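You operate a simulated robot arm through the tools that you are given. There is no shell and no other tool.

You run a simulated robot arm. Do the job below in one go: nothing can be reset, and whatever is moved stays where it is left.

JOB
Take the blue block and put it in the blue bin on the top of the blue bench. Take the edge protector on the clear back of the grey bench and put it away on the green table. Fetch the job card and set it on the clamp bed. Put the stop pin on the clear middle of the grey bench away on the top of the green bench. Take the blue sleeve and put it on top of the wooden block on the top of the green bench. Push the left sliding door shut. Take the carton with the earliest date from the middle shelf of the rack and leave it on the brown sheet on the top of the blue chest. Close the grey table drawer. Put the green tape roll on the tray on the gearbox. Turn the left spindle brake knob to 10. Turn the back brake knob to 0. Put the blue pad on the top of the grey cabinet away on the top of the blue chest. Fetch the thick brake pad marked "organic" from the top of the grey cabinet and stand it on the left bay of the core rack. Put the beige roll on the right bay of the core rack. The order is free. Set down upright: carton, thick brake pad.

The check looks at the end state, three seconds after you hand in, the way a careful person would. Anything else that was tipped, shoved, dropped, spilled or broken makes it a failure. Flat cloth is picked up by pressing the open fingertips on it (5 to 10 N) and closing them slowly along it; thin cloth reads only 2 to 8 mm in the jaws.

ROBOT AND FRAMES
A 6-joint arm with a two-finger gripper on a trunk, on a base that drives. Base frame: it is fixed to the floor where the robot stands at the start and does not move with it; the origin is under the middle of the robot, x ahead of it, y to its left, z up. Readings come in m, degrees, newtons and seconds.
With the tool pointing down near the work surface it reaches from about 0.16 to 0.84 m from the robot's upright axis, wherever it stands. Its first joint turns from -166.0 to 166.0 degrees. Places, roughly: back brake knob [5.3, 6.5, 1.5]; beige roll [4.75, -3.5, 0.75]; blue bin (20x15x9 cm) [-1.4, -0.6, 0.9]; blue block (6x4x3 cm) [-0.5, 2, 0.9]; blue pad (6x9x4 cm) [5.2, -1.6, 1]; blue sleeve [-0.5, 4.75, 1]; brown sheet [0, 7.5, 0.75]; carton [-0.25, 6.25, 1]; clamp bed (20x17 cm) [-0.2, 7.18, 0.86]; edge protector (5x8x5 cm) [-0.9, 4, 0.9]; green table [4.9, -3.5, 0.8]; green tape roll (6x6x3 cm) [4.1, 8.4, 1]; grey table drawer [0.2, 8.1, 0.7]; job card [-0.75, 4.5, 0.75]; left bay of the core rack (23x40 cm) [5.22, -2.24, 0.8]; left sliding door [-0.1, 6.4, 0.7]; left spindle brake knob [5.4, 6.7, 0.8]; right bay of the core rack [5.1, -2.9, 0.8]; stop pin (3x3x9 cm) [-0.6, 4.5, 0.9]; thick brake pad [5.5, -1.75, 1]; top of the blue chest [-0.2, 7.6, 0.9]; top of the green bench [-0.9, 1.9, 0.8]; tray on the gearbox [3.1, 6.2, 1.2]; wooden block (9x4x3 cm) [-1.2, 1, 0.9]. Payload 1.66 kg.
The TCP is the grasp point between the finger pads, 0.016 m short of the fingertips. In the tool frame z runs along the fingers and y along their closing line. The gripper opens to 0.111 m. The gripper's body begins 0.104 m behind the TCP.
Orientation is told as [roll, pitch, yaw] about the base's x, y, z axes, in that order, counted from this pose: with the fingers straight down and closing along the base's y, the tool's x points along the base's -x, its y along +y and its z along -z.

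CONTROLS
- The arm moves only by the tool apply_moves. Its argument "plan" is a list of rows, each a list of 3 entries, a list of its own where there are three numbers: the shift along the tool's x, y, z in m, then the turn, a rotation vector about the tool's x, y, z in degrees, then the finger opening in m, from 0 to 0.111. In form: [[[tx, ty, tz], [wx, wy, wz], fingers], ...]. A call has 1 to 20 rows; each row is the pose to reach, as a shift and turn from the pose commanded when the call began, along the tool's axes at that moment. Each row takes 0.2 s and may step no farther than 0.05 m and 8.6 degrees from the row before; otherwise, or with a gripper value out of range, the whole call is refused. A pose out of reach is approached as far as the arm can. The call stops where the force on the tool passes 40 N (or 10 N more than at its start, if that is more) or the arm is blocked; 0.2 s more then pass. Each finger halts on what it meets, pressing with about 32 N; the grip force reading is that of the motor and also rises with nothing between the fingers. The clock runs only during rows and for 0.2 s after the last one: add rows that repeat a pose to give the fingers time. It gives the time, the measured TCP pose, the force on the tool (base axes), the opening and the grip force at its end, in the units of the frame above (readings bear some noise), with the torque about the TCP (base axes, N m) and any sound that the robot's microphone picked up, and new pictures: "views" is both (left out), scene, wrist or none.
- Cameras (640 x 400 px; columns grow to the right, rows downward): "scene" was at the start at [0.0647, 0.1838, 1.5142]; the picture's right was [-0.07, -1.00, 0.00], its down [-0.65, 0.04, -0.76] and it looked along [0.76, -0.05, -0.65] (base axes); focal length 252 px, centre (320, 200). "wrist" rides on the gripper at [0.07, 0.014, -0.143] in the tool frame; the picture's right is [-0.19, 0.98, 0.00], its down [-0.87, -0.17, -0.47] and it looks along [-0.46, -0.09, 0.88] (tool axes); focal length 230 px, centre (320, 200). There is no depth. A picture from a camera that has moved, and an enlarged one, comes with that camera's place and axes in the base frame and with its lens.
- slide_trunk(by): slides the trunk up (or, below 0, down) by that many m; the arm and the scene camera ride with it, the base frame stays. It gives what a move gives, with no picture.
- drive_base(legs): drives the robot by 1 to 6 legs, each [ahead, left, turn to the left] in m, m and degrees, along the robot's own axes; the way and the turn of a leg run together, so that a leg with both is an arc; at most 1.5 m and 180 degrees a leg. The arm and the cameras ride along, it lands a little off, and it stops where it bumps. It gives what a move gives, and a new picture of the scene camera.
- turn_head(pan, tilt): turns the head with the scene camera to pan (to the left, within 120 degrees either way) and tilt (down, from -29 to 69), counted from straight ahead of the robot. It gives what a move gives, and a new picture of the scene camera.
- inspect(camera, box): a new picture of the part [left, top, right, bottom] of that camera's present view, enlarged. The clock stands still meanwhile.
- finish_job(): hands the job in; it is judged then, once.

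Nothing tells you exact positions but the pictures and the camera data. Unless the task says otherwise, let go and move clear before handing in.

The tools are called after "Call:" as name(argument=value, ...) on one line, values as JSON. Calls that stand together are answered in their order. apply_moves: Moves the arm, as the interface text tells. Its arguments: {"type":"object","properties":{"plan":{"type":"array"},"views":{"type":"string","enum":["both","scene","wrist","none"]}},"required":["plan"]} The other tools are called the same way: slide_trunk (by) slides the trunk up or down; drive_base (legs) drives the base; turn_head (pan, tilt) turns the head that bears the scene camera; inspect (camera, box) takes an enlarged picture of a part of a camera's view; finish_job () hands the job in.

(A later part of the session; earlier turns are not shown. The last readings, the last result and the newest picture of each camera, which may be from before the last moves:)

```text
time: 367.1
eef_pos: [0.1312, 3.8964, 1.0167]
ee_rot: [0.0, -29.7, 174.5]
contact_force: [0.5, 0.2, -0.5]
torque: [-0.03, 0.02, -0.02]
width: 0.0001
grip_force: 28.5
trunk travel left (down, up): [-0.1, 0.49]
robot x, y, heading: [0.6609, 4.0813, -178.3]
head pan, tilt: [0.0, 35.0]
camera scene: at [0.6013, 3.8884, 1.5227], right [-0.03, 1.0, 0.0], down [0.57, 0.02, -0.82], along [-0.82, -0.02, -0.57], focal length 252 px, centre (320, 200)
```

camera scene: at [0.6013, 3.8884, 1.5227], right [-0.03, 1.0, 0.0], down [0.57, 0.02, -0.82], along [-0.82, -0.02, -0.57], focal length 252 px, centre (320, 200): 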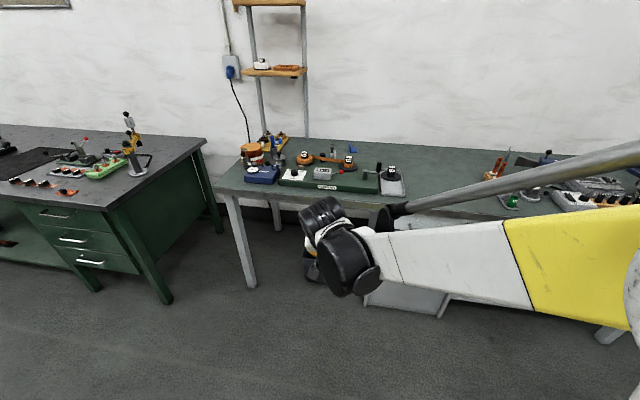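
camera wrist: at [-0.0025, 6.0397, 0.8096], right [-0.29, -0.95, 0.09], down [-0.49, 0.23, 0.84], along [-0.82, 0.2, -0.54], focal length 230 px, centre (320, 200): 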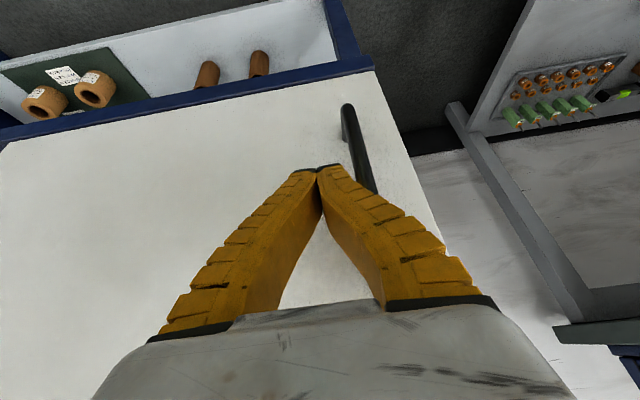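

Call:
apply_moves(plan=[[[-0.019, -0.031, -0.027], [0, -2, 0], 0.0], [[-0.038, -0.062, -0.054], [0, -4, 0], 0.0], [[-0.057, -0.093, -0.08], [0, -6, 0], 0.02], [[-0.075, -0.1234, -0.107], [0, -8, 0], 0.05], [[-0.075, -0.1234, -0.107], [0, -10, 0], 0.08]], views="none")

Call:
drive_base(legs=[[0.66, 0, -1.7]])

Call:
inspect(camera="wrist", box=[0, 0, 640, 400])

```text
time: 368.3
eef_pos: [0.1294, 4.0211, 1.1469]
ee_rot: [0.0, -39.8, 174.6]
contact_force: [1.3, 0.3, -0.2]
torque: [-0.02, 0.01, 0.03]
width: 0.0812
grip_force: 0.9
trunk travel left (down, up): [-0.1, 0.49]
robot x, y, heading: [0.6648, 4.0817, -178.5]
head pan, tilt: [0.0, 35.0]
```

```text
time: 372.0
eef_pos: [-0.5298, 4.0217, 1.1458]
ee_rot: [0.0, -39.8, 173.3]
contact_force: [-0.1, 0.1, 0.6]
torque: [-0.01, 0.0, -0.01]
width: 0.0816
grip_force: 0.6
trunk travel left (down, up): [-0.1, 0.49]
robot x, y, heading: [0.0059, 4.0701, -179.8]
head pan, tilt: [0.0, 35.0]
camera scene: at [-0.0619, 3.879, 1.5227], right [0.0, 1.0, 0.0], down [0.57, 0.0, -0.82], along [-0.82, 0.0, -0.57], focal length 252 px, centre (320, 200)
```

scene: 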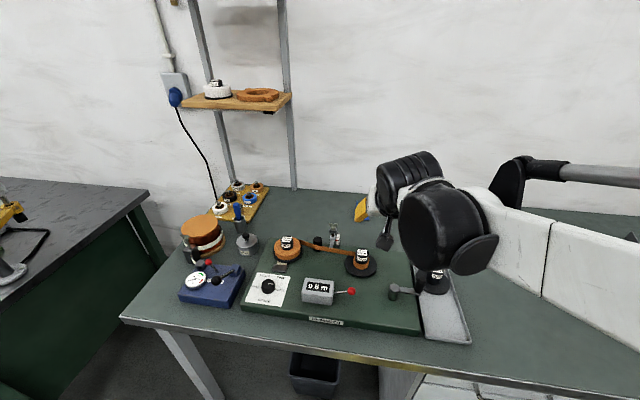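

```text
1.00 times, centred on (320, 200) of wrist (not enlarged: the box is as wide or as high as the picture)
camera zoom: at [-0.3871, 3.9915, 1.2125], right [-0.26, -0.96, 0.12], down [-0.34, 0.21, 0.92], along [-0.9, 0.2, -0.38], focal length 230 px, centre (320, 200)
```

zoom: 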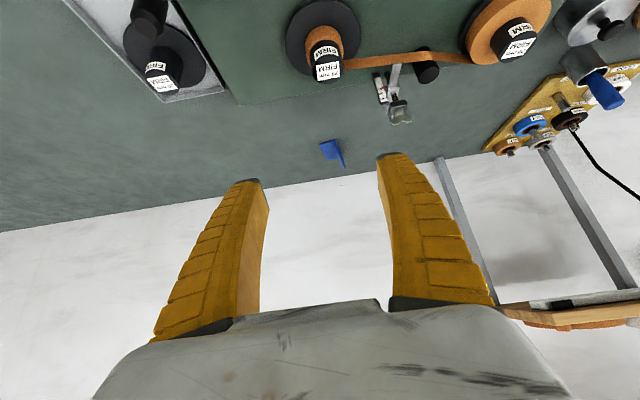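

Call:
inspect(camera="wrist", box=[300, 125, 364, 181])

Call:
inspect(camera="scene", box=[320, 180, 400, 240])

```text
7.14 times, centred on (332, 153) of wrist
camera zoom: at [-0.3871, 3.9915, 1.2125], right [-0.26, -0.96, 0.12], down [-0.34, 0.21, 0.92], along [-0.9, 0.2, -0.38], focal length 1643 px, centre (234, 536)
```

zoom: 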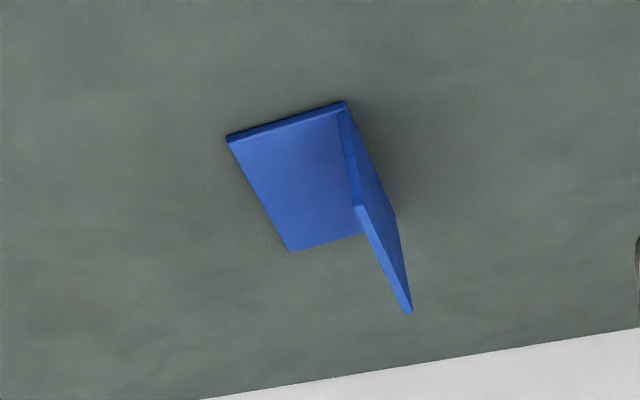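

```text
6.67 times, centred on (360, 210) of scene
camera zoom: at [-0.0619, 3.879, 1.5227], right [0.0, 1.0, 0.0], down [0.57, 0.0, -0.82], along [-0.82, 0.0, -0.57], focal length 1677 px, centre (53, 133)
```

zoom: 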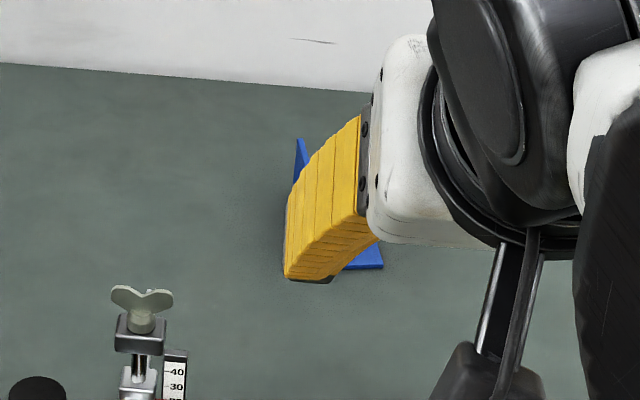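

The protector's upright leg is a thin plate along x, centred about (-0.913, 4.035), top z≈0.895. I go to a pre-grasp 20 cm back along the tilted tool axis, squared up with the plate.

Call:
apply_moves(plan=[[[-0.0214, 0.0028, 0.0408], [-0.7, 0, -0.86], 0.07], [[-0.0427, 0.0055, 0.0815], [-1.4, 0, -1.7], 0.07], [[-0.0641, 0.0083, 0.1223], [-2.1, 0, -2.6], 0.07], [[-0.0855, 0.0111, 0.163], [-2.8, 0, -3.4], 0.06], [[-0.1068, 0.0138, 0.2038], [-3.5, 0, -4.3], 0.06], [[-0.1282, 0.0166, 0.2445], [-4.29, 0, -5.15], 0.06]])

Call:
inspect(camera="wrist", box=[260, 90, 380, 210])

```text
time: 373.4
eef_pos: [-0.785, 4.0349, 1.0408]
ee_rot: [0.0, -39.8, 180.1]
contact_force: [-0.5, -0.5, -0.5]
torque: [0.04, -0.01, 0.01]
width: 0.0618
grip_force: 0.9
trunk travel left (down, up): [-0.1, 0.49]
robot x, y, heading: [0.0063, 4.0698, -179.7]
head pan, tilt: [0.0, 35.0]
camera scene: at [-0.0623, 3.879, 1.5226], right [0.0, 1.0, 0.0], down [0.57, 0.0, -0.82], along [-0.82, 0.0, -0.57], focal length 252 px, centre (320, 200)
camera wrist: at [-0.6398, 4.0221, 1.1071], right [-0.15, -0.98, 0.12], down [-0.36, 0.17, 0.92], along [-0.92, 0.09, -0.38], focal length 230 px, centre (320, 200)
```

scene: 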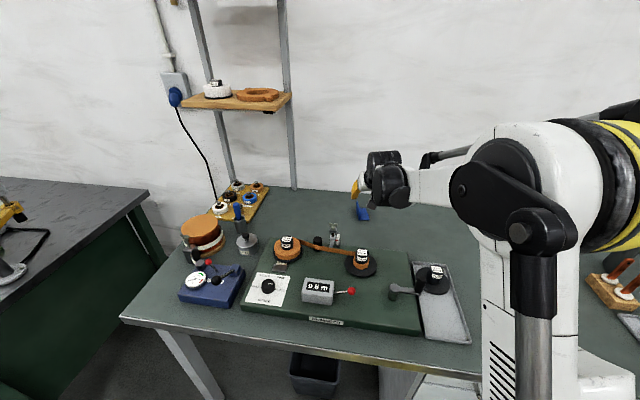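
wrist: 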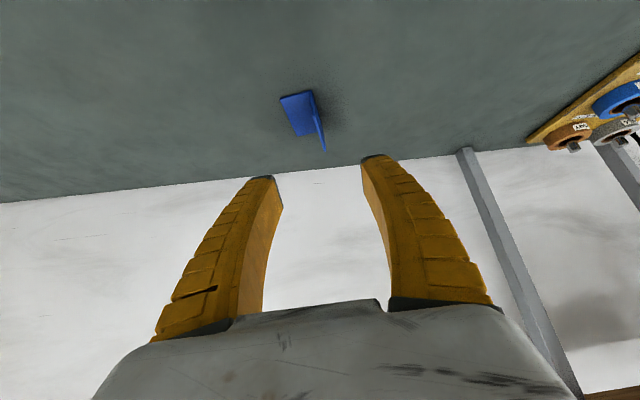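

```text
3.33 times, centred on (320, 150) of wrist
camera zoom: at [-0.6398, 4.0221, 1.1071], right [-0.15, -0.98, 0.12], down [-0.36, 0.17, 0.92], along [-0.92, 0.09, -0.38], focal length 767 px, centre (320, 367)
```

zoom: 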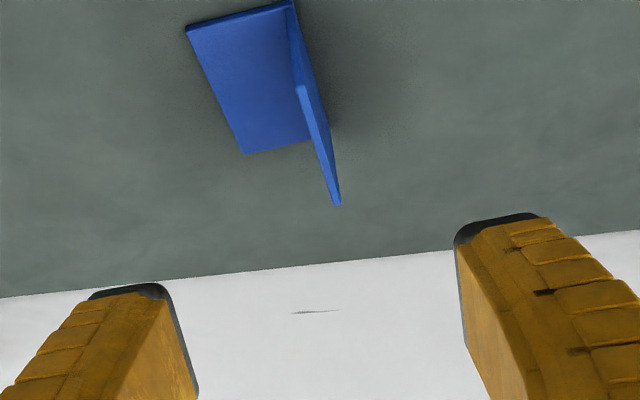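

Call:
apply_moves(plan=[[[0.002, 0, 0.045], [0, 0, 0], 0.06], [[0.004, 0, 0.09], [0, 0, 0], 0.06], [[0.006, -0.001, 0.135], [0, 0, 0], 0.06], [[0.0075, -0.001, 0.175], [0, 0, 0], 0.06]], views="wrist")

```text
time: 374.4
eef_pos: [-0.8918, 4.0346, 0.9023]
ee_rot: [0.1, -39.8, 179.9]
contact_force: [0.5, -0.8, -0.5]
torque: [0.02, 0.01, 0.0]
width: 0.0621
grip_force: 1.3
trunk travel left (down, up): [-0.1, 0.49]
robot x, y, heading: [0.0079, 4.0677, -179.7]
head pan, tilt: [0.0, 35.0]
camera wrist: at [-0.7466, 4.0215, 0.9688], right [-0.15, -0.98, 0.12], down [-0.36, 0.17, 0.92], along [-0.92, 0.09, -0.38], focal length 230 px, centre (320, 200)
```

wrist: 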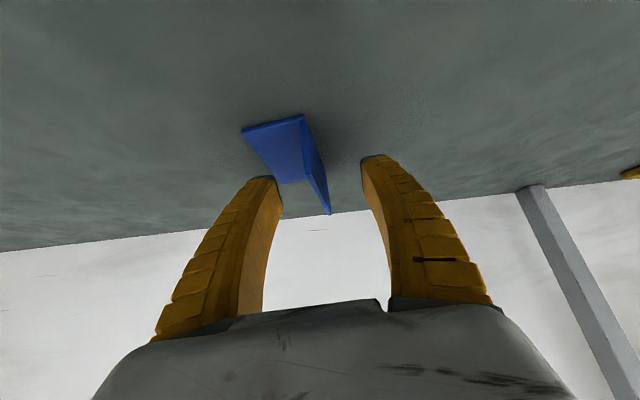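

Call:
apply_moves(plan=[[[0.001, 0, 0.012], [0, 0, 0], 0.06], [[0.0016, 0, 0.022], [0, 0, 0], 0.05], [[0.0016, 0, 0.022], [0, 0, 0], 0.035], [[0.0016, 0, 0.022], [0, 0, 0], 0.02], [[0.0016, 0, 0.022], [0, 0, 0], 0.0], [[0.0016, 0, 0.022], [0, 0, 0], 0.0]], views="wrist")

```text
time: 375.8
eef_pos: [-0.9021, 4.036, 0.885]
ee_rot: [0.0, -39.9, 179.9]
contact_force: [-0.6, -0.1, 2.4]
torque: [0.03, -0.03, 0.06]
width: 0.0059
grip_force: 30.9
trunk travel left (down, up): [-0.1, 0.49]
robot x, y, heading: [0.0029, 4.0673, -179.8]
head pan, tilt: [0.0, 35.0]
camera wrist: at [-0.7581, 4.0225, 0.9511], right [-0.15, -0.98, 0.12], down [-0.36, 0.17, 0.92], along [-0.92, 0.09, -0.38], focal length 230 px, centre (320, 200)
```

wrist: 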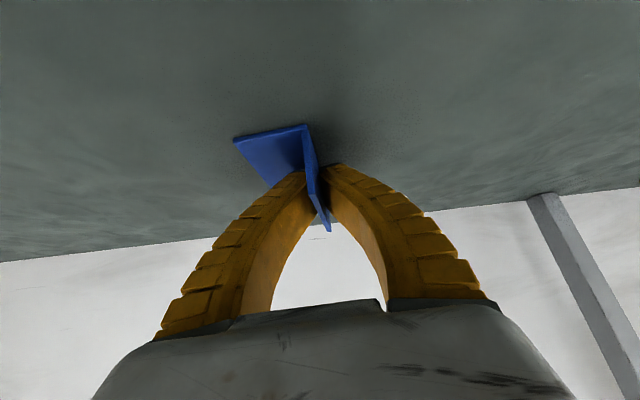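

The plate is gripped. I lift and draw back over the bench items.

Call:
apply_moves(plan=[[[-0.0256, 0, -0.0307], [0, 0, 0], 0.0], [[-0.0544, 0, -0.0653], [0, 0, 0], 0.0], [[-0.0832, 0, -0.0999], [0, 0, 0], 0.0], [[-0.112, 0, -0.1345], [0, 0, 0], 0.0], [[-0.144, 0, -0.173], [0, 0, 0], 0.0], [[-0.1094, 0, -0.2018], [0, 0, 0], 0.0], [[-0.0748, 0, -0.2306], [0, 0, 0], 0.0], [[-0.0402, 0, -0.2594], [0, 0, 0], 0.0], [[-0.0057, 0, -0.2882], [0, 0, 0], 0.0], [[0.0289, 0, -0.317], [0, 0, 0], 0.0], [[0.0635, 0, -0.3458], [0, 0, 0], 0.0], [[0.098, 0, -0.3746], [0, 0, 0], 0.0], [[0.13, 0, -0.4012], [0, 0, 0], 0.0]], views="both")

```text
time: 378.6
eef_pos: [-0.5441, 4.0374, 1.1086]
ee_rot: [0.0, -39.9, 180.0]
contact_force: [-0.7, 0.4, -0.9]
torque: [0.0, -0.01, -0.01]
width: 0.0058
grip_force: 30.9
trunk travel left (down, up): [-0.1, 0.49]
robot x, y, heading: [0.0028, 4.0696, -179.6]
head pan, tilt: [0.0, 35.0]
camera scene: at [-0.0608, 3.8791, 1.5228], right [0.0, 1.0, 0.0], down [0.57, 0.0, -0.82], along [-0.82, 0.0, -0.57], focal length 252 px, centre (320, 200)
camera wrist: at [-0.3994, 4.0247, 1.1741], right [-0.15, -0.98, 0.12], down [-0.36, 0.17, 0.92], along [-0.92, 0.09, -0.38], focal length 230 px, centre (320, 200)
```

scene: 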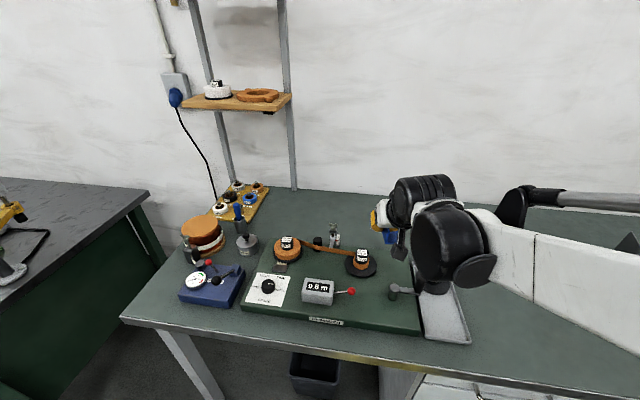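
wrist: 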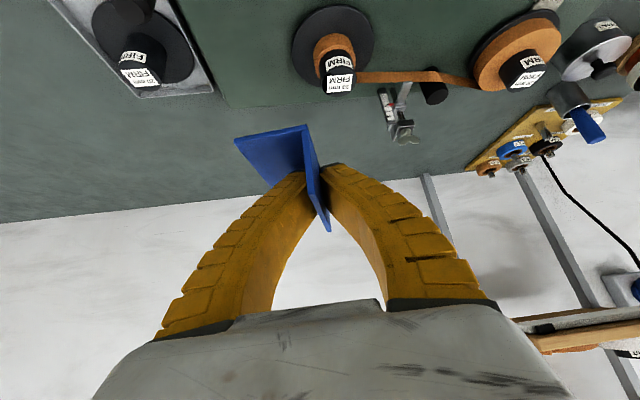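

The protector is held. Now the long drive toward the green table at the far side: first back off, turn, and drive down the aisle.

Call:
drive_base(legs=[[-0.6, 0, 0], [0, 0, 90], [1.5, 0, 0], [1.5, 0, 0], [1.4, 0, 0], [0, 0, 90]])

```text
time: 410.0
eef_pos: [1.1893, -0.2443, 1.108]
ee_rot: [0.0, -39.8, 0.4]
contact_force: [0.4, 0.3, -0.4]
torque: [0.02, 0.03, 0.0]
width: 0.006
grip_force: 30.4
trunk travel left (down, up): [-0.1, 0.49]
robot x, y, heading: [0.6367, -0.2776, 1.1]
head pan, tilt: [0.0, 35.0]
camera scene: at [0.7054, -0.0886, 1.5228], right [0.01, -1.0, 0.0], down [-0.57, -0.01, -0.82], along [0.82, 0.01, -0.57], focal length 252 px, centre (320, 200)
```

scene: 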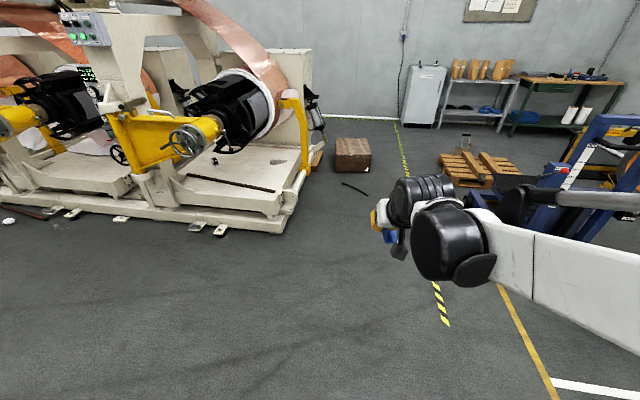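

I see the corridor between the carton on the floor and the pallet, along the striped line. I drive through it.

Call:
drive_base(legs=[[1.1, -0.42, -1], [1.1, -0.42, 0], [0.9, 0, 0]])

```text
time: 425.8
eef_pos: [4.2553, -1.1495, 1.1071]
ee_rot: [0.0, -39.7, -1.3]
contact_force: [0.0, 0.3, -0.1]
torque: [0.01, 0.01, 0.0]
width: 0.0058
grip_force: 30.2
trunk travel left (down, up): [-0.1, 0.49]
robot x, y, heading: [3.7051, -1.1712, -1.1]
head pan, tilt: [0.0, 35.0]
camera scene: at [3.7772, -0.9805, 1.5227], right [-0.02, -1.0, 0.0], down [-0.57, 0.01, -0.82], along [0.82, -0.01, -0.57], focal length 252 px, centre (320, 200)
```

scene: 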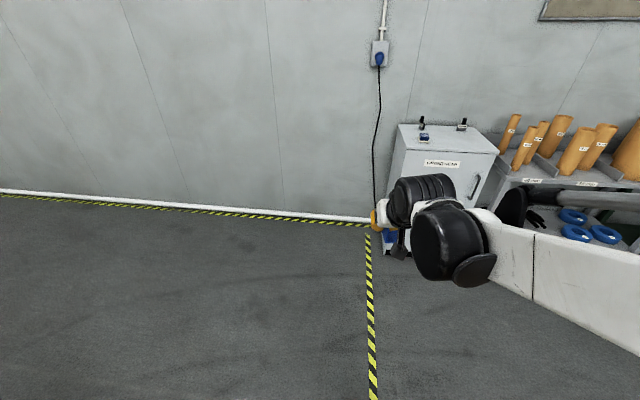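

Call:
drive_base(legs=[[0.25, 0.1, 0], [0, 0, -50]])

Call:
turn_head(pan=15, tilt=30)

```text
time: 430.0
eef_pos: [4.328, -1.481, 1.1079]
ee_rot: [0.0, -39.8, -51.3]
contact_force: [1.0, -0.1, -0.3]
torque: [-0.05, 0.0, 0.0]
width: 0.0059
grip_force: 30.5
trunk travel left (down, up): [-0.1, 0.49]
robot x, y, heading: [3.9626, -1.0714, -50.9]
head pan, tilt: [0.0, 35.0]
camera scene: at [4.1485, -1.005, 1.5228], right [-0.78, -0.63, 0.0], down [-0.36, 0.45, -0.82], along [0.52, -0.64, -0.57], focal length 252 px, centre (320, 200)
```

scene: 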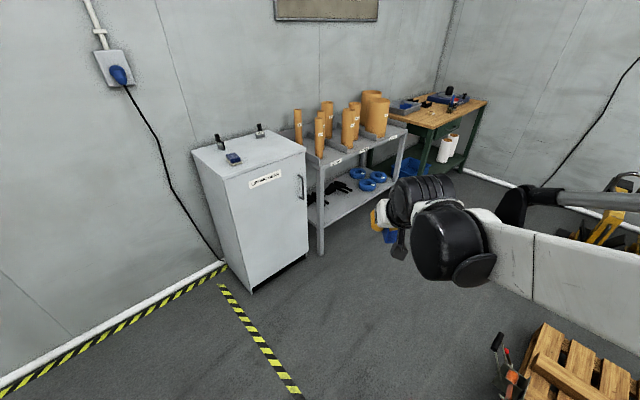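

```text
time: 430.8
eef_pos: [4.3284, -1.4801, 1.107]
ee_rot: [0.0, -39.9, -51.2]
contact_force: [0.7, -0.6, -0.1]
torque: [0.03, 0.02, -0.02]
width: 0.006
grip_force: 30.8
trunk travel left (down, up): [-0.1, 0.49]
robot x, y, heading: [3.9566, -1.0741, -51.0]
head pan, tilt: [15.0, 30.0]
camera scene: at [4.1662, -0.9897, 1.5305], right [-0.59, -0.81, 0.0], down [-0.41, 0.29, -0.87], along [0.7, -0.51, -0.5], focal length 252 px, centre (320, 200)
```

scene: 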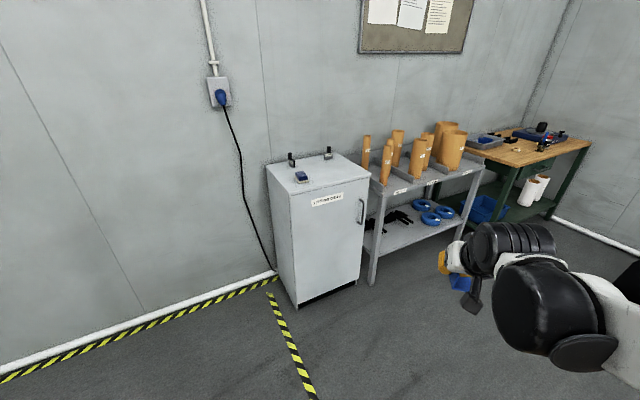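

Call:
inspect(camera="scene", box=[450, 110, 610, 230])

Call:
inspect(camera="scene", box=[260, 140, 380, 230])

Call:
inspect(camera="scene", box=[350, 110, 510, 220])

```text
3.33 times, centred on (530, 170) of scene
camera zoom: at [4.1662, -0.9897, 1.5305], right [-0.59, -0.81, 0.0], down [-0.41, 0.29, -0.87], along [0.7, -0.51, -0.5], focal length 838 px, centre (-380, 300)
```

zoom: 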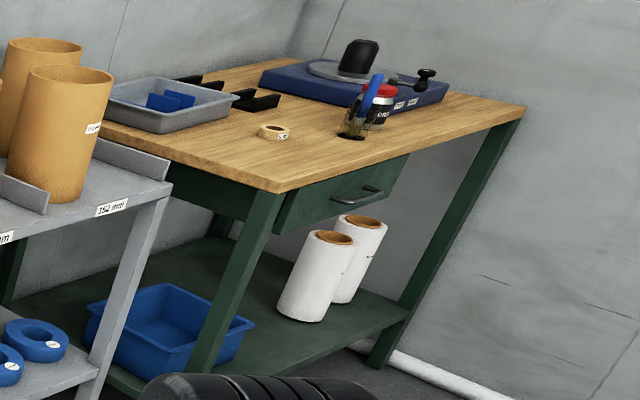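

```text
4.44 times, centred on (320, 185) of scene
camera zoom: at [4.1662, -0.9897, 1.5305], right [-0.59, -0.81, 0.0], down [-0.41, 0.29, -0.87], along [0.7, -0.51, -0.5], focal length 1118 px, centre (320, 267)
```

zoom: 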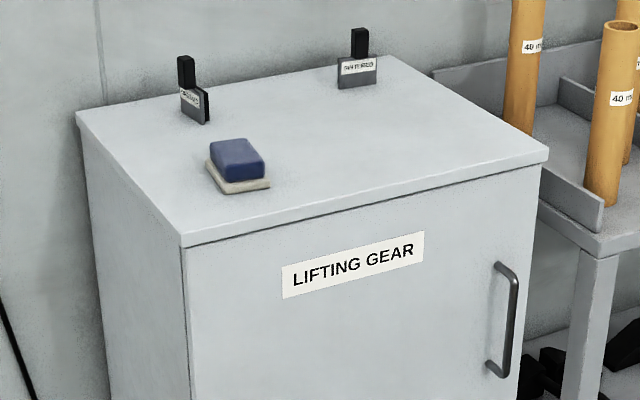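

```text
3.64 times, centred on (430, 165) of scene
camera zoom: at [4.1662, -0.9897, 1.5305], right [-0.59, -0.81, 0.0], down [-0.41, 0.29, -0.87], along [0.7, -0.51, -0.5], focal length 915 px, centre (-80, 327)
```

zoom: 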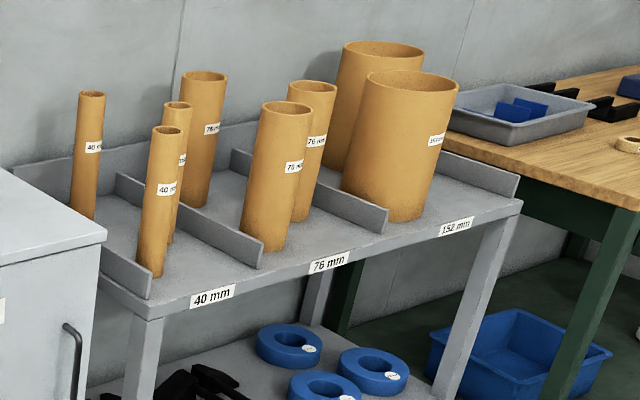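

I see the cabinet (pads), the core rack (bays 40/76/152 mm) and the wooden-topped green table with a small beige ring roll. I drive along the lane to the green table.

Call:
drive_base(legs=[[0.6, 0, 0], [0, 0, -39], [1.5, 0, 0], [0.3, 0, 0], [0, 0, 90]])

Call:
turn_head(pan=0, tilt=40)

```text
time: 448.5
eef_pos: [4.8892, -3.3217, 1.1079]
ee_rot: [0.0, -39.8, -2.1]
contact_force: [1.6, -0.5, -0.2]
torque: [-0.01, 0.01, -0.01]
width: 0.0062
grip_force: 30.9
trunk travel left (down, up): [-0.1, 0.49]
robot x, y, heading: [4.338, -3.3354, -1.7]
head pan, tilt: [15.0, 30.0]
camera scene: at [4.412, -3.1237, 1.5305], right [0.23, -0.97, 0.0], down [-0.49, -0.11, -0.87], along [0.84, 0.2, -0.5], focal length 252 px, centre (320, 200)
```

scene: 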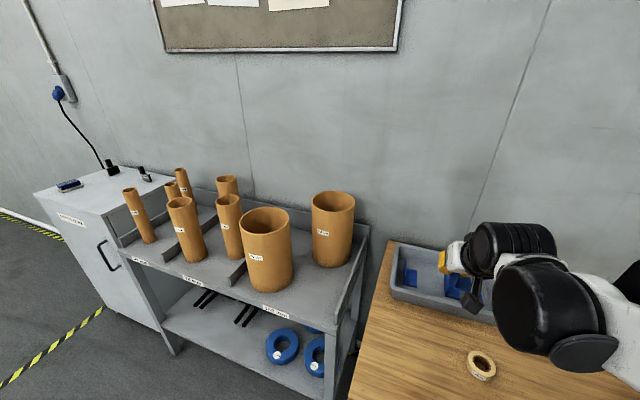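

```text
time: 449.2
eef_pos: [4.889, -3.3223, 1.1077]
ee_rot: [0.0, -39.8, -2.1]
contact_force: [0.0, -0.1, -1.0]
torque: [-0.03, 0.0, 0.0]
width: 0.006
grip_force: 31.3
trunk travel left (down, up): [-0.1, 0.49]
robot x, y, heading: [4.339, -3.3319, -1.7]
head pan, tilt: [0.0, 40.0]
camera scene: at [4.4089, -3.147, 1.5152], right [-0.03, -1.0, 0.0], down [-0.64, 0.02, -0.77], along [0.77, -0.02, -0.64], focal length 252 px, centre (320, 200)
```

scene: 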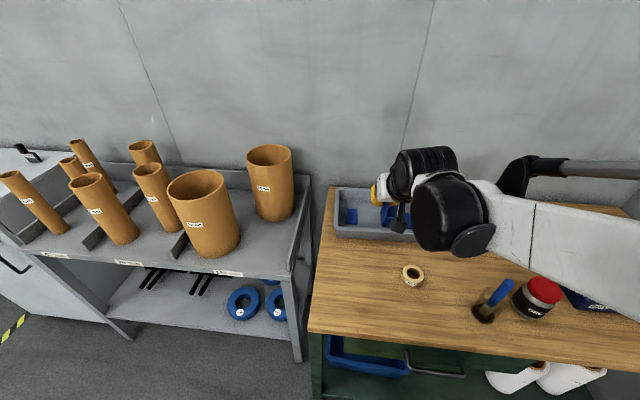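

The protector will go on the clear wood at about (4.80, -3.26), left of the beige roll. I back up 0.2 m for arm room.

Call:
drive_base(legs=[[-0.2, 0, 1.5]])

```text
time: 450.8
eef_pos: [4.6912, -3.3046, 1.107]
ee_rot: [0.0, -39.7, -0.7]
contact_force: [0.8, 0.2, 0.1]
torque: [0.0, -0.01, -0.02]
width: 0.006
grip_force: 30.7
trunk travel left (down, up): [-0.1, 0.49]
robot x, y, heading: [4.1426, -3.3312, -0.7]
head pan, tilt: [0.0, 40.0]
camera scene: at [4.2072, -3.1418, 1.5152], right [-0.01, -1.0, 0.0], down [-0.64, 0.0, -0.77], along [0.77, 0.0, -0.64], focal length 252 px, centre (320, 200)
```

scene: 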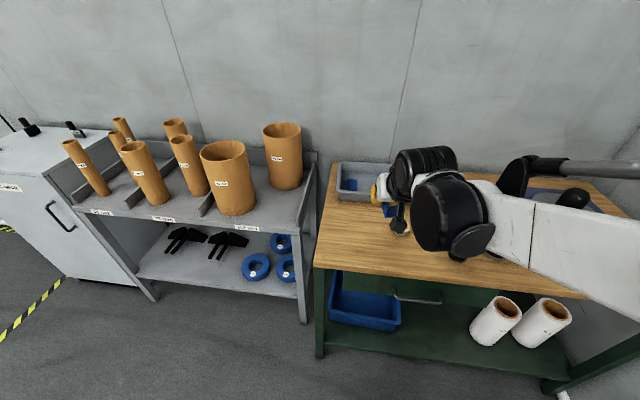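

Call:
apply_moves(plan=[[[0.0034, 0.0102, 0.038], [0, 0, 0], 0.0], [[0.0068, 0.0204, 0.076], [0, 0, 0], 0.0], [[0.0103, 0.0305, 0.114], [0, 0, 0], 0.0], [[0.0137, 0.0407, 0.152], [0, 0, 0], 0.0], [[0.0171, 0.0509, 0.1899], [0, 0, 0], 0.0]])

```text
time: 452.0
eef_pos: [4.8023, -3.2548, 0.9487]
ee_rot: [0.1, -39.7, -0.8]
contact_force: [0.2, 0.6, -0.2]
torque: [0.02, 0.0, 0.03]
width: 0.006
grip_force: 30.8
trunk travel left (down, up): [-0.1, 0.49]
robot x, y, heading: [4.1403, -3.3295, -0.3]
head pan, tilt: [0.0, 40.0]
camera scene: at [4.2083, -3.1416, 1.5151], right [-0.01, -1.0, 0.0], down [-0.64, 0.0, -0.77], along [0.77, 0.0, -0.64], focal length 252 px, centre (320, 200)
camera wrist: at [4.658, -3.2399, 1.0163], right [0.16, 0.98, 0.12], down [0.36, -0.17, 0.92], along [0.92, -0.1, -0.38], focal length 230 px, centre (320, 200)
```

scene: 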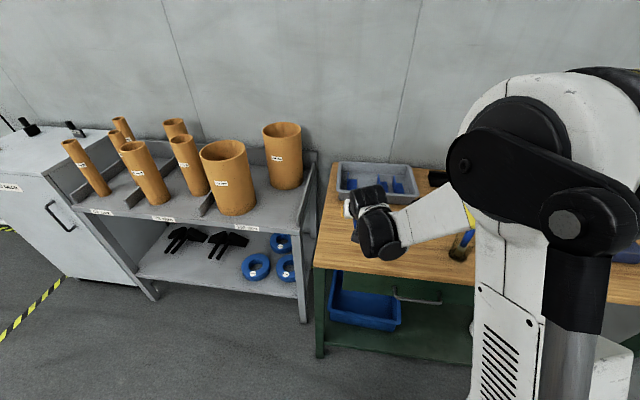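
wrist: 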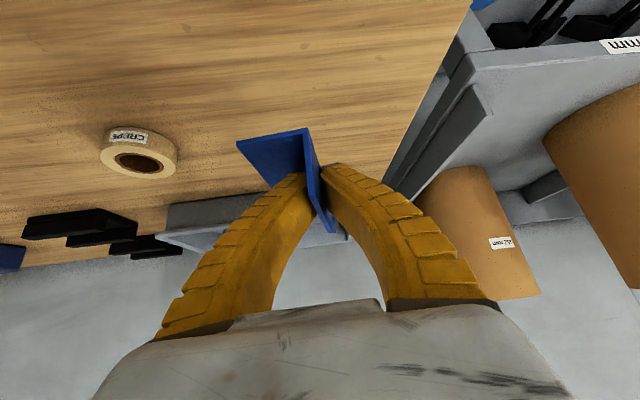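

Call:
apply_moves(plan=[[[0.0128, 0, 0.0154], [0, 0, 0], 0.0], [[0.0256, 0, 0.0308], [0, 0, 0], 0.0], [[0.0383, 0, 0.0462], [0, 0, 0], 0.0]], views="wrist")

```text
time: 452.8
eef_pos: [4.8005, -3.2547, 0.89]
ee_rot: [0.0, -39.8, -0.8]
contact_force: [0.3, 0.2, -0.7]
torque: [0.02, -0.03, 0.02]
width: 0.0062
grip_force: 31.1
trunk travel left (down, up): [-0.1, 0.49]
robot x, y, heading: [4.1422, -3.3304, -0.4]
head pan, tilt: [0.0, 40.0]
camera wrist: at [4.6554, -3.2399, 0.957], right [0.16, 0.98, 0.12], down [0.36, -0.17, 0.92], along [0.92, -0.1, -0.38], focal length 230 px, centre (320, 200)
```

wrist: 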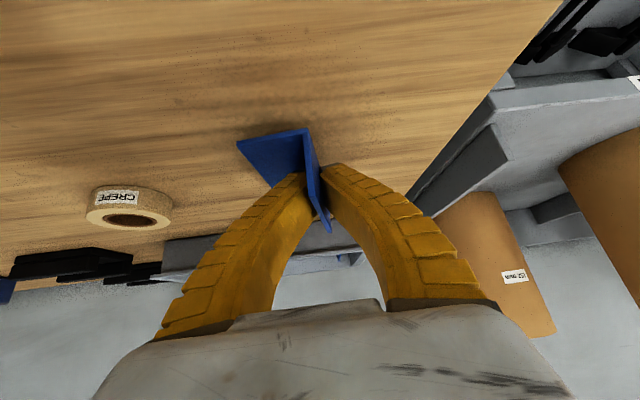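

Not touching yet; I continue in small steps.

Call:
apply_moves(plan=[[[0.0038, 0, 0.0046], [0, 0, 0], 0.0], [[0.0064, 0, 0.0077], [0, 0, 0], 0.0]], views="none")

Call:
apply_moves(plan=[[[0.0019, 0, 0.0023], [0, 0, 0], 0.0], [[0.0032, 0, 0.0038], [0, 0, 0], 0.0]], views="none")

Call:
apply_moves(plan=[[[0.0019, 0, 0.0023], [0, 0, 0], 0.0], [[0.0032, 0, 0.0038], [0, 0, 0], 0.0]], views="wrist")

```text
time: 453.4
eef_pos: [4.8001, -3.2567, 0.8798]
ee_rot: [-0.1, -39.8, -0.7]
contact_force: [0.4, -0.4, -0.3]
torque: [-0.03, 0.01, -0.01]
width: 0.0059
grip_force: 30.3
trunk travel left (down, up): [-0.1, 0.49]
robot x, y, heading: [4.1403, -3.3307, -0.6]
head pan, tilt: [0.0, 40.0]
```

```text
time: 454.0
eef_pos: [4.8011, -3.2553, 0.8754]
ee_rot: [0.0, -39.9, -0.6]
contact_force: [0.2, -0.5, 0.3]
torque: [0.02, -0.01, 0.01]
width: 0.0057
grip_force: 30.7
trunk travel left (down, up): [-0.1, 0.49]
robot x, y, heading: [4.1408, -3.3319, -0.5]
head pan, tilt: [0.0, 40.0]
```

```text
time: 454.6
eef_pos: [4.8013, -3.2549, 0.8712]
ee_rot: [0.0, -39.9, -0.7]
contact_force: [7.1, 1.4, 19.3]
torque: [0.01, 0.2, -0.01]
width: 0.0056
grip_force: 30.8
trunk travel left (down, up): [-0.1, 0.49]
robot x, y, heading: [4.1394, -3.3326, -0.4]
head pan, tilt: [0.0, 40.0]
camera wrist: at [4.6561, -3.2402, 0.9376], right [0.16, 0.98, 0.12], down [0.36, -0.17, 0.92], along [0.92, -0.1, -0.38], focal length 230 px, centre (320, 200)
```

wrist: 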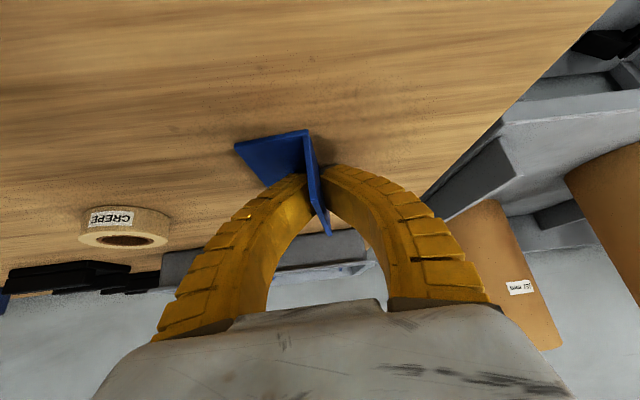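

Contact at z≈0.872. I release and back off along the tool axis.

Call:
apply_moves(plan=[[[-0.001, 0, -0.002], [0, 0, 0], 0.01], [[-0.001, 0, -0.002], [0, 0, 0], 0.03], [[-0.001, 0, -0.002], [0, 0, 0], 0.05], [[-0.001, 0, -0.002], [0, 0, 0], 0.06], [[-0.001, 0, -0.03], [0, 0, 0], 0.06], [[-0.001, 0, -0.07], [0, 0, 0], 0.06], [[-0.001, 0, -0.115], [0, 0, 0], 0.08], [[-0.001, 0, -0.16], [0, 0, 0], 0.1], [[-0.02, 0, -0.2], [0, 0, 0], 0.111]], views="both")

```text
time: 456.6
eef_pos: [4.6882, -3.2553, 1.0402]
ee_rot: [0.0, -39.9, -0.7]
contact_force: [0.4, -0.2, 0.5]
torque: [0.0, 0.0, 0.01]
width: 0.1108
grip_force: 0.1
trunk travel left (down, up): [-0.1, 0.49]
robot x, y, heading: [4.1398, -3.3317, -0.3]
head pan, tilt: [0.0, 40.0]
camera scene: at [4.2071, -3.1419, 1.5153], right [-0.01, -1.0, 0.0], down [-0.64, 0.0, -0.77], along [0.77, 0.0, -0.64], focal length 252 px, centre (320, 200)
camera wrist: at [4.5434, -3.2398, 1.1066], right [0.16, 0.98, 0.12], down [0.36, -0.17, 0.92], along [0.92, -0.1, -0.38], focal length 230 px, centre (320, 200)
```

scene: 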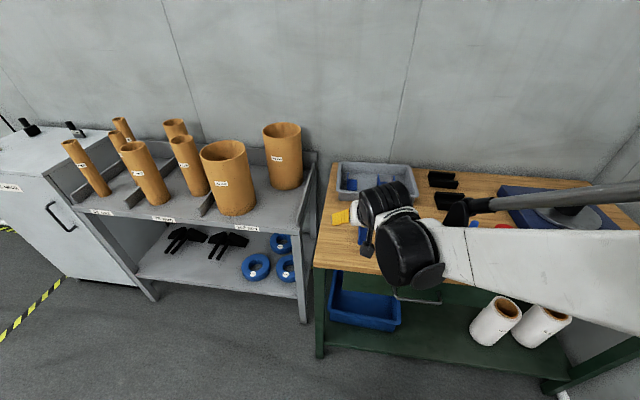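
wrist: 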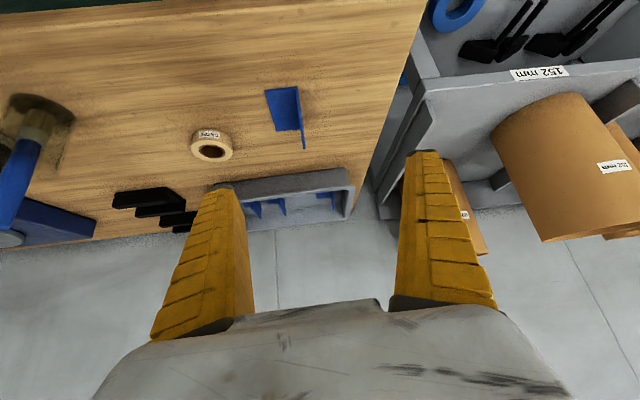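

The protector stands on the green table. Next, the beige "CREPE" roll at about (4.84, -3.444): I bring the tool vertical above it.

Call:
apply_moves(plan=[[[-0.0154, -0.0311, 0.0216], [0, 6.65, 0], 0.111], [[-0.0308, -0.0623, 0.0432], [0, 13.3, 0], 0.111], [[-0.0463, -0.0934, 0.0648], [0, 19.95, 0], 0.111], [[-0.0617, -0.1245, 0.0864], [0, 26.6, 0], 0.111], [[-0.0771, -0.1557, 0.108], [0, 33.25, 0], 0.111], [[-0.0925, -0.1868, 0.1296], [0, 39.9, 0], 0.111]])

```text
time: 458.0
eef_pos: [4.8398, -3.4437, 0.9967]
ee_rot: [0.0, 0.4, -0.6]
contact_force: [-0.1, -0.3, 1.5]
torque: [0.01, -0.03, 0.0]
width: 0.1108
grip_force: 0.0
trunk travel left (down, up): [-0.1, 0.49]
robot x, y, heading: [4.1406, -3.3283, -0.3]
head pan, tilt: [0.0, 40.0]
camera scene: at [4.2086, -3.1422, 1.5151], right [-0.01, -1.0, 0.0], down [-0.64, 0.0, -0.77], along [0.77, 0.0, -0.64], focal length 252 px, centre (320, 200)
camera wrist: at [4.7703, -3.428, 1.1412], right [0.2, 0.98, 0.0], down [0.87, -0.18, 0.47], along [0.46, -0.09, -0.88], focal length 230 px, centre (320, 200)
```

scene: 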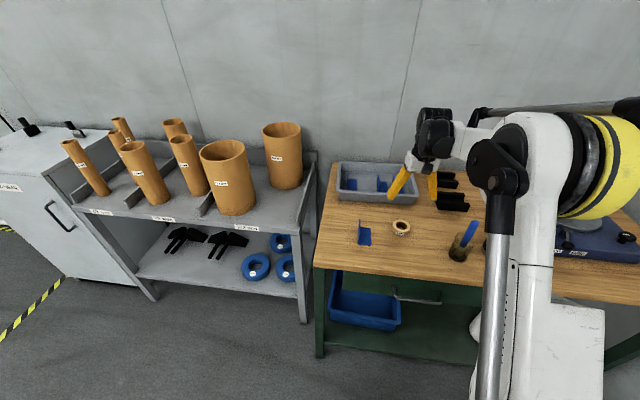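
wrist: 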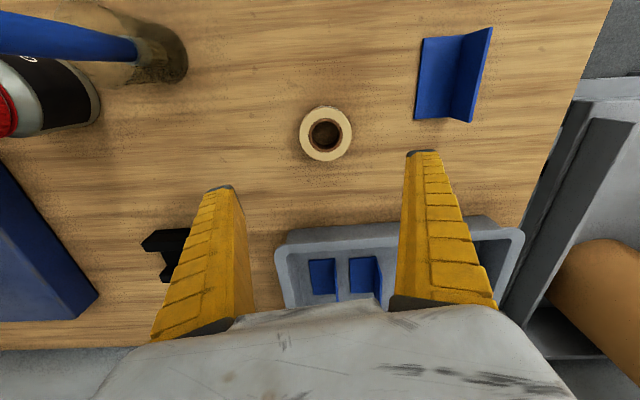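

Call:
apply_moves(plan=[[[0.012, 0.0099, 0.03], [0, -0.4, 0], 0.095], [[0.012, 0.0099, 0.07], [0, -0.4, 0], 0.09], [[0.012, 0.0099, 0.105], [0, -0.4, 0], 0.085]], views="wrist")

```text
time: 458.8
eef_pos: [4.829, -3.4318, 0.8897]
ee_rot: [0.0, -0.3, -0.6]
contact_force: [-0.5, -0.3, 0.2]
torque: [0.01, 0.01, 0.02]
width: 0.0863
grip_force: 1.1
trunk travel left (down, up): [-0.1, 0.49]
robot x, y, heading: [4.1416, -3.3313, -0.2]
head pan, tilt: [0.0, 40.0]
camera wrist: at [4.7594, -3.4177, 1.0335], right [0.2, 0.98, 0.0], down [0.86, -0.18, 0.48], along [0.47, -0.09, -0.88], focal length 230 px, centre (320, 200)
```

wrist: 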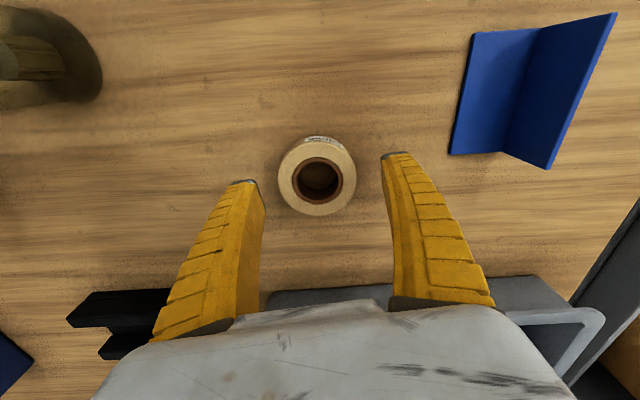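

Call:
apply_moves(plan=[[[0.001, -0.0015, 0.015], [0, 0, 0], 0.085], [[0.001, -0.0015, 0.027], [0, 0, 0], 0.08], [[0.001, -0.0015, 0.027], [0, 0, 0], 0.06], [[0.001, -0.0015, 0.027], [0, 0, 0], 0.045], [[0.001, -0.0015, 0.027], [0, 0, 0], 0.035], [[0.001, -0.0015, 0.027], [0, 0, 0], 0.035]], views="wrist")

```text
time: 460.2
eef_pos: [4.8257, -3.4339, 0.8651]
ee_rot: [0.0, -0.4, -0.7]
contact_force: [2.9, -2.0, 29.6]
torque: [0.08, 0.0, -0.06]
width: 0.0523
grip_force: 31.9
trunk travel left (down, up): [-0.1, 0.49]
robot x, y, heading: [4.1384, -3.332, -0.4]
head pan, tilt: [0.0, 40.0]
camera wrist: at [4.7562, -3.4196, 1.0093], right [0.2, 0.98, 0.0], down [0.86, -0.18, 0.48], along [0.47, -0.1, -0.88], focal length 230 px, centre (320, 200)
```

wrist: 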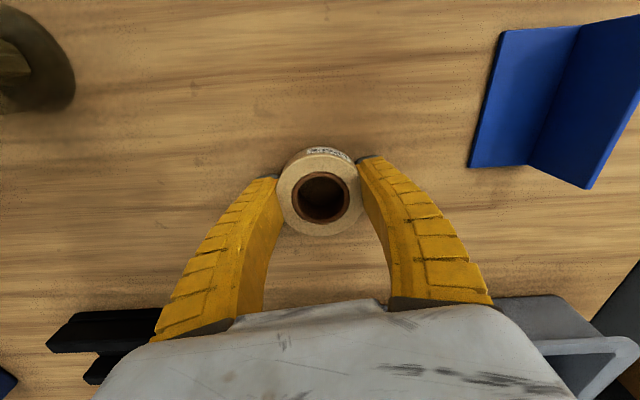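

The roll is gripped. I lift it up.

Call:
apply_moves(plan=[[[0, 0, -0.02], [0, 0, 0], 0.035], [[0, 0, -0.06], [0, 0, 0], 0.035], [[0, 0, -0.105], [0, 0, 0], 0.035], [[0, 0, -0.15], [0, 0, 0], 0.035], [[0.02, 0, -0.19], [0, 0, 0], 0.035], [[0.06, 0, -0.21], [0, 0, 0], 0.035], [[0.1, 0, -0.23], [0, 0, 0], 0.035], [[0.145, 0, -0.24], [0, 0, 0], 0.035], [[0.19, 0, -0.25], [0, 0, 0], 0.035], [[0.23, 0, -0.26], [0, 0, 0], 0.035]], views="wrist")

Call:
drive_base(legs=[[0, 0.42, 0]])

```text
time: 462.4
eef_pos: [4.5951, -3.4318, 1.1234]
ee_rot: [0.0, -0.3, -0.7]
contact_force: [0.2, -0.2, -0.3]
torque: [0.0, -0.04, 0.02]
width: 0.0519
grip_force: 31.6
trunk travel left (down, up): [-0.1, 0.49]
robot x, y, heading: [4.139, -3.333, -0.3]
head pan, tilt: [0.0, 40.0]
camera wrist: at [4.5227, -3.4166, 1.2676], right [0.2, 0.98, 0.0], down [0.86, -0.18, 0.48], along [0.47, -0.1, -0.88], focal length 230 px, centre (320, 200)
```

wrist: 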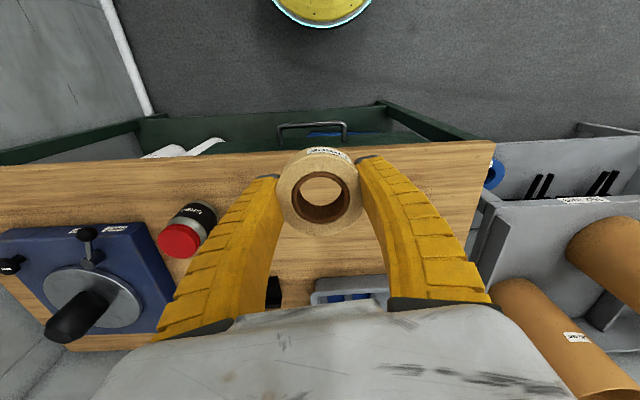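

```text
time: 465.0
eef_pos: [4.5979, -3.0097, 1.1239]
ee_rot: [0.0, -0.3, -1.0]
contact_force: [-0.1, -0.2, -0.6]
torque: [-0.01, -0.01, -0.01]
width: 0.0521
grip_force: 32.1
trunk travel left (down, up): [-0.1, 0.49]
robot x, y, heading: [4.1472, -2.9058, -0.4]
head pan, tilt: [0.0, 40.0]
camera scene: at [4.2128, -2.7178, 1.5151], right [-0.01, -1.0, 0.0], down [-0.64, 0.01, -0.77], along [0.77, -0.01, -0.64], focal length 252 px, centre (320, 200)
```

scene: 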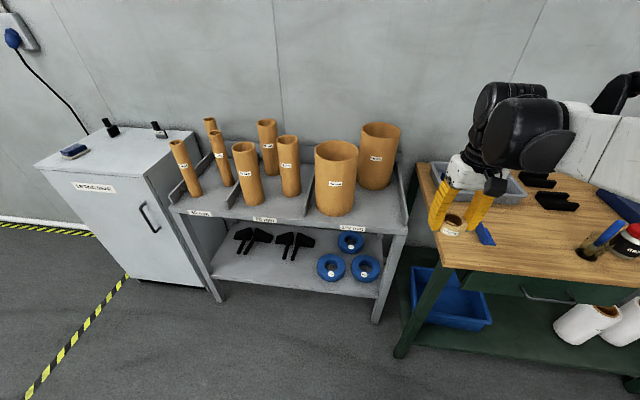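

Call:
inspect(camera="scene", box=[290, 110, 430, 240])

Call:
inspect(camera="scene", box=[160, 100, 320, 230])

Call:
inspect(camera="scene", box=[50, 100, 190, 200])

```text
3.08 times, centred on (360, 175) of scene
camera zoom: at [4.2128, -2.7178, 1.5151], right [-0.01, -1.0, 0.0], down [-0.64, 0.01, -0.77], along [0.77, -0.01, -0.64], focal length 774 px, centre (197, 277)
```

zoom: 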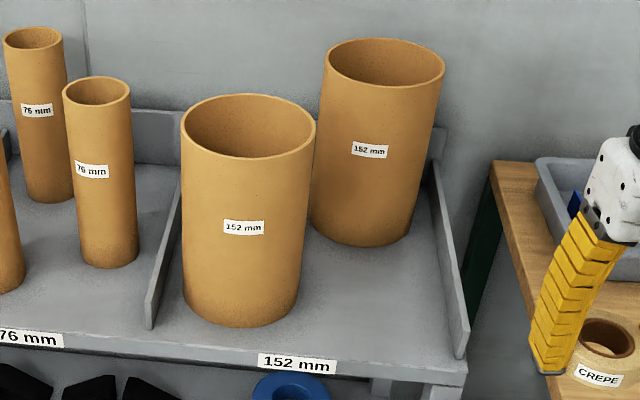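

```text
3.08 times, centred on (240, 165) of scene
camera zoom: at [4.2128, -2.7178, 1.5151], right [-0.01, -1.0, 0.0], down [-0.64, 0.01, -0.77], along [0.77, -0.01, -0.64], focal length 774 px, centre (566, 308)
```

zoom: 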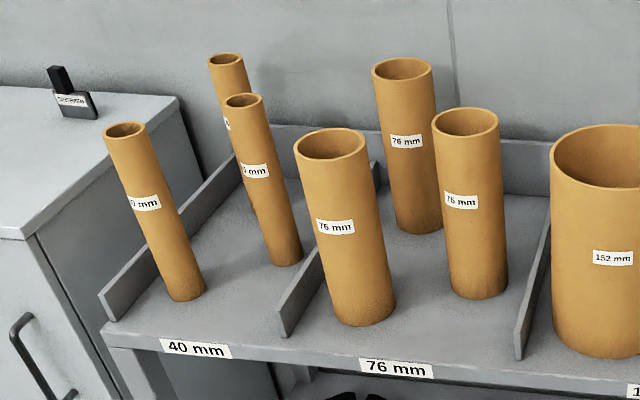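

```text
4.00 times, centred on (120, 150) of scene
camera zoom: at [4.2128, -2.7178, 1.5151], right [-0.01, -1.0, 0.0], down [-0.64, 0.01, -0.77], along [0.77, -0.01, -0.64], focal length 1006 px, centre (1120, 400)
```

zoom: 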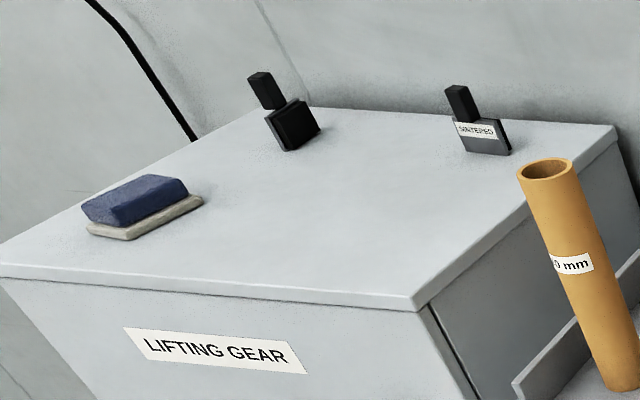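

The right bay has a clear spot near (5.02, -2.975) beside the big tubes. I drive closer.

Call:
drive_base(legs=[[0.25, 0, 0]])

Call:
inspect(camera="wrist", box=[0, 0, 640, 400])

```text
time: 466.8
eef_pos: [4.846, -3.0085, 1.1235]
ee_rot: [0.0, -0.2, -0.7]
contact_force: [0.9, 0.1, -0.9]
torque: [-0.01, 0.02, 0.0]
width: 0.0519
grip_force: 31.8
trunk travel left (down, up): [-0.1, 0.49]
robot x, y, heading: [4.3933, -2.9114, -0.5]
head pan, tilt: [0.0, 40.0]
camera scene: at [4.4588, -2.7199, 1.5152], right [-0.01, -1.0, 0.0], down [-0.64, 0.0, -0.77], along [0.77, 0.0, -0.64], focal length 252 px, centre (320, 200)
```

scene: 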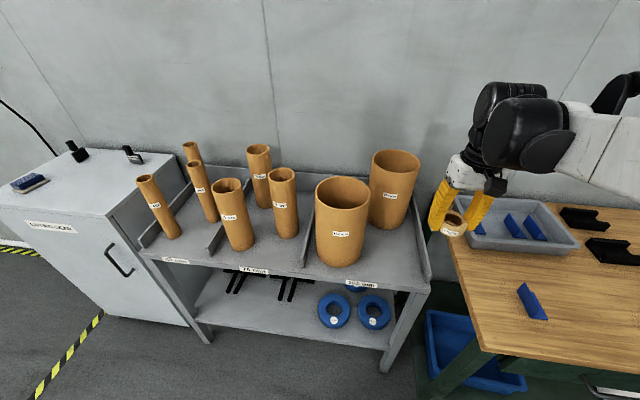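

```text
1.00 times, centred on (320, 200) of wrist (not enlarged: the box is as wide or as high as the picture)
camera zoom: at [4.7753, -2.9944, 1.2672], right [0.2, 0.98, 0.0], down [0.86, -0.18, 0.48], along [0.47, -0.09, -0.88], focal length 230 px, centre (320, 200)
```

zoom: 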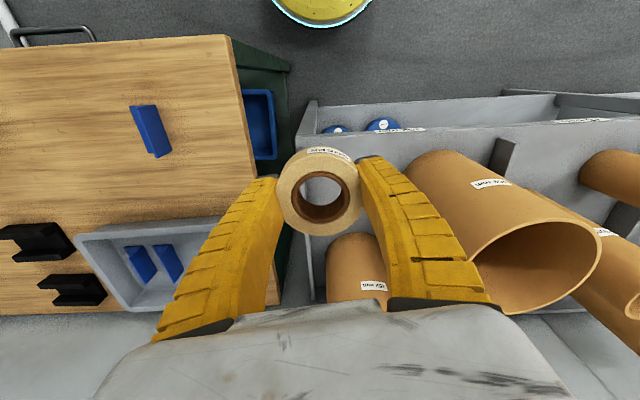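

Call:
inspect(camera="scene", box=[300, 140, 460, 310])

```text
2.35 times, centred on (380, 225) of scene
camera zoom: at [4.4588, -2.7199, 1.5152], right [-0.01, -1.0, 0.0], down [-0.64, 0.0, -0.77], along [0.77, 0.0, -0.64], focal length 592 px, centre (179, 141)
```

zoom: 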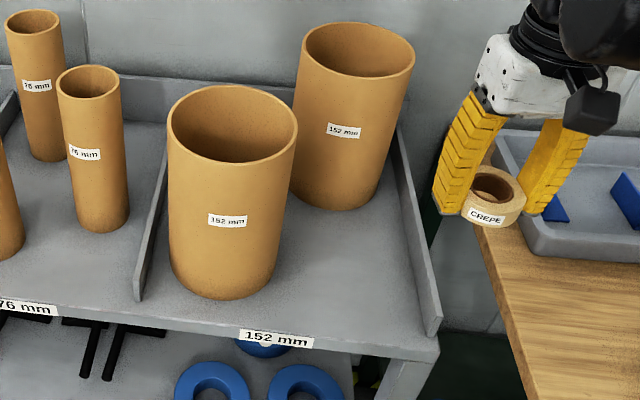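

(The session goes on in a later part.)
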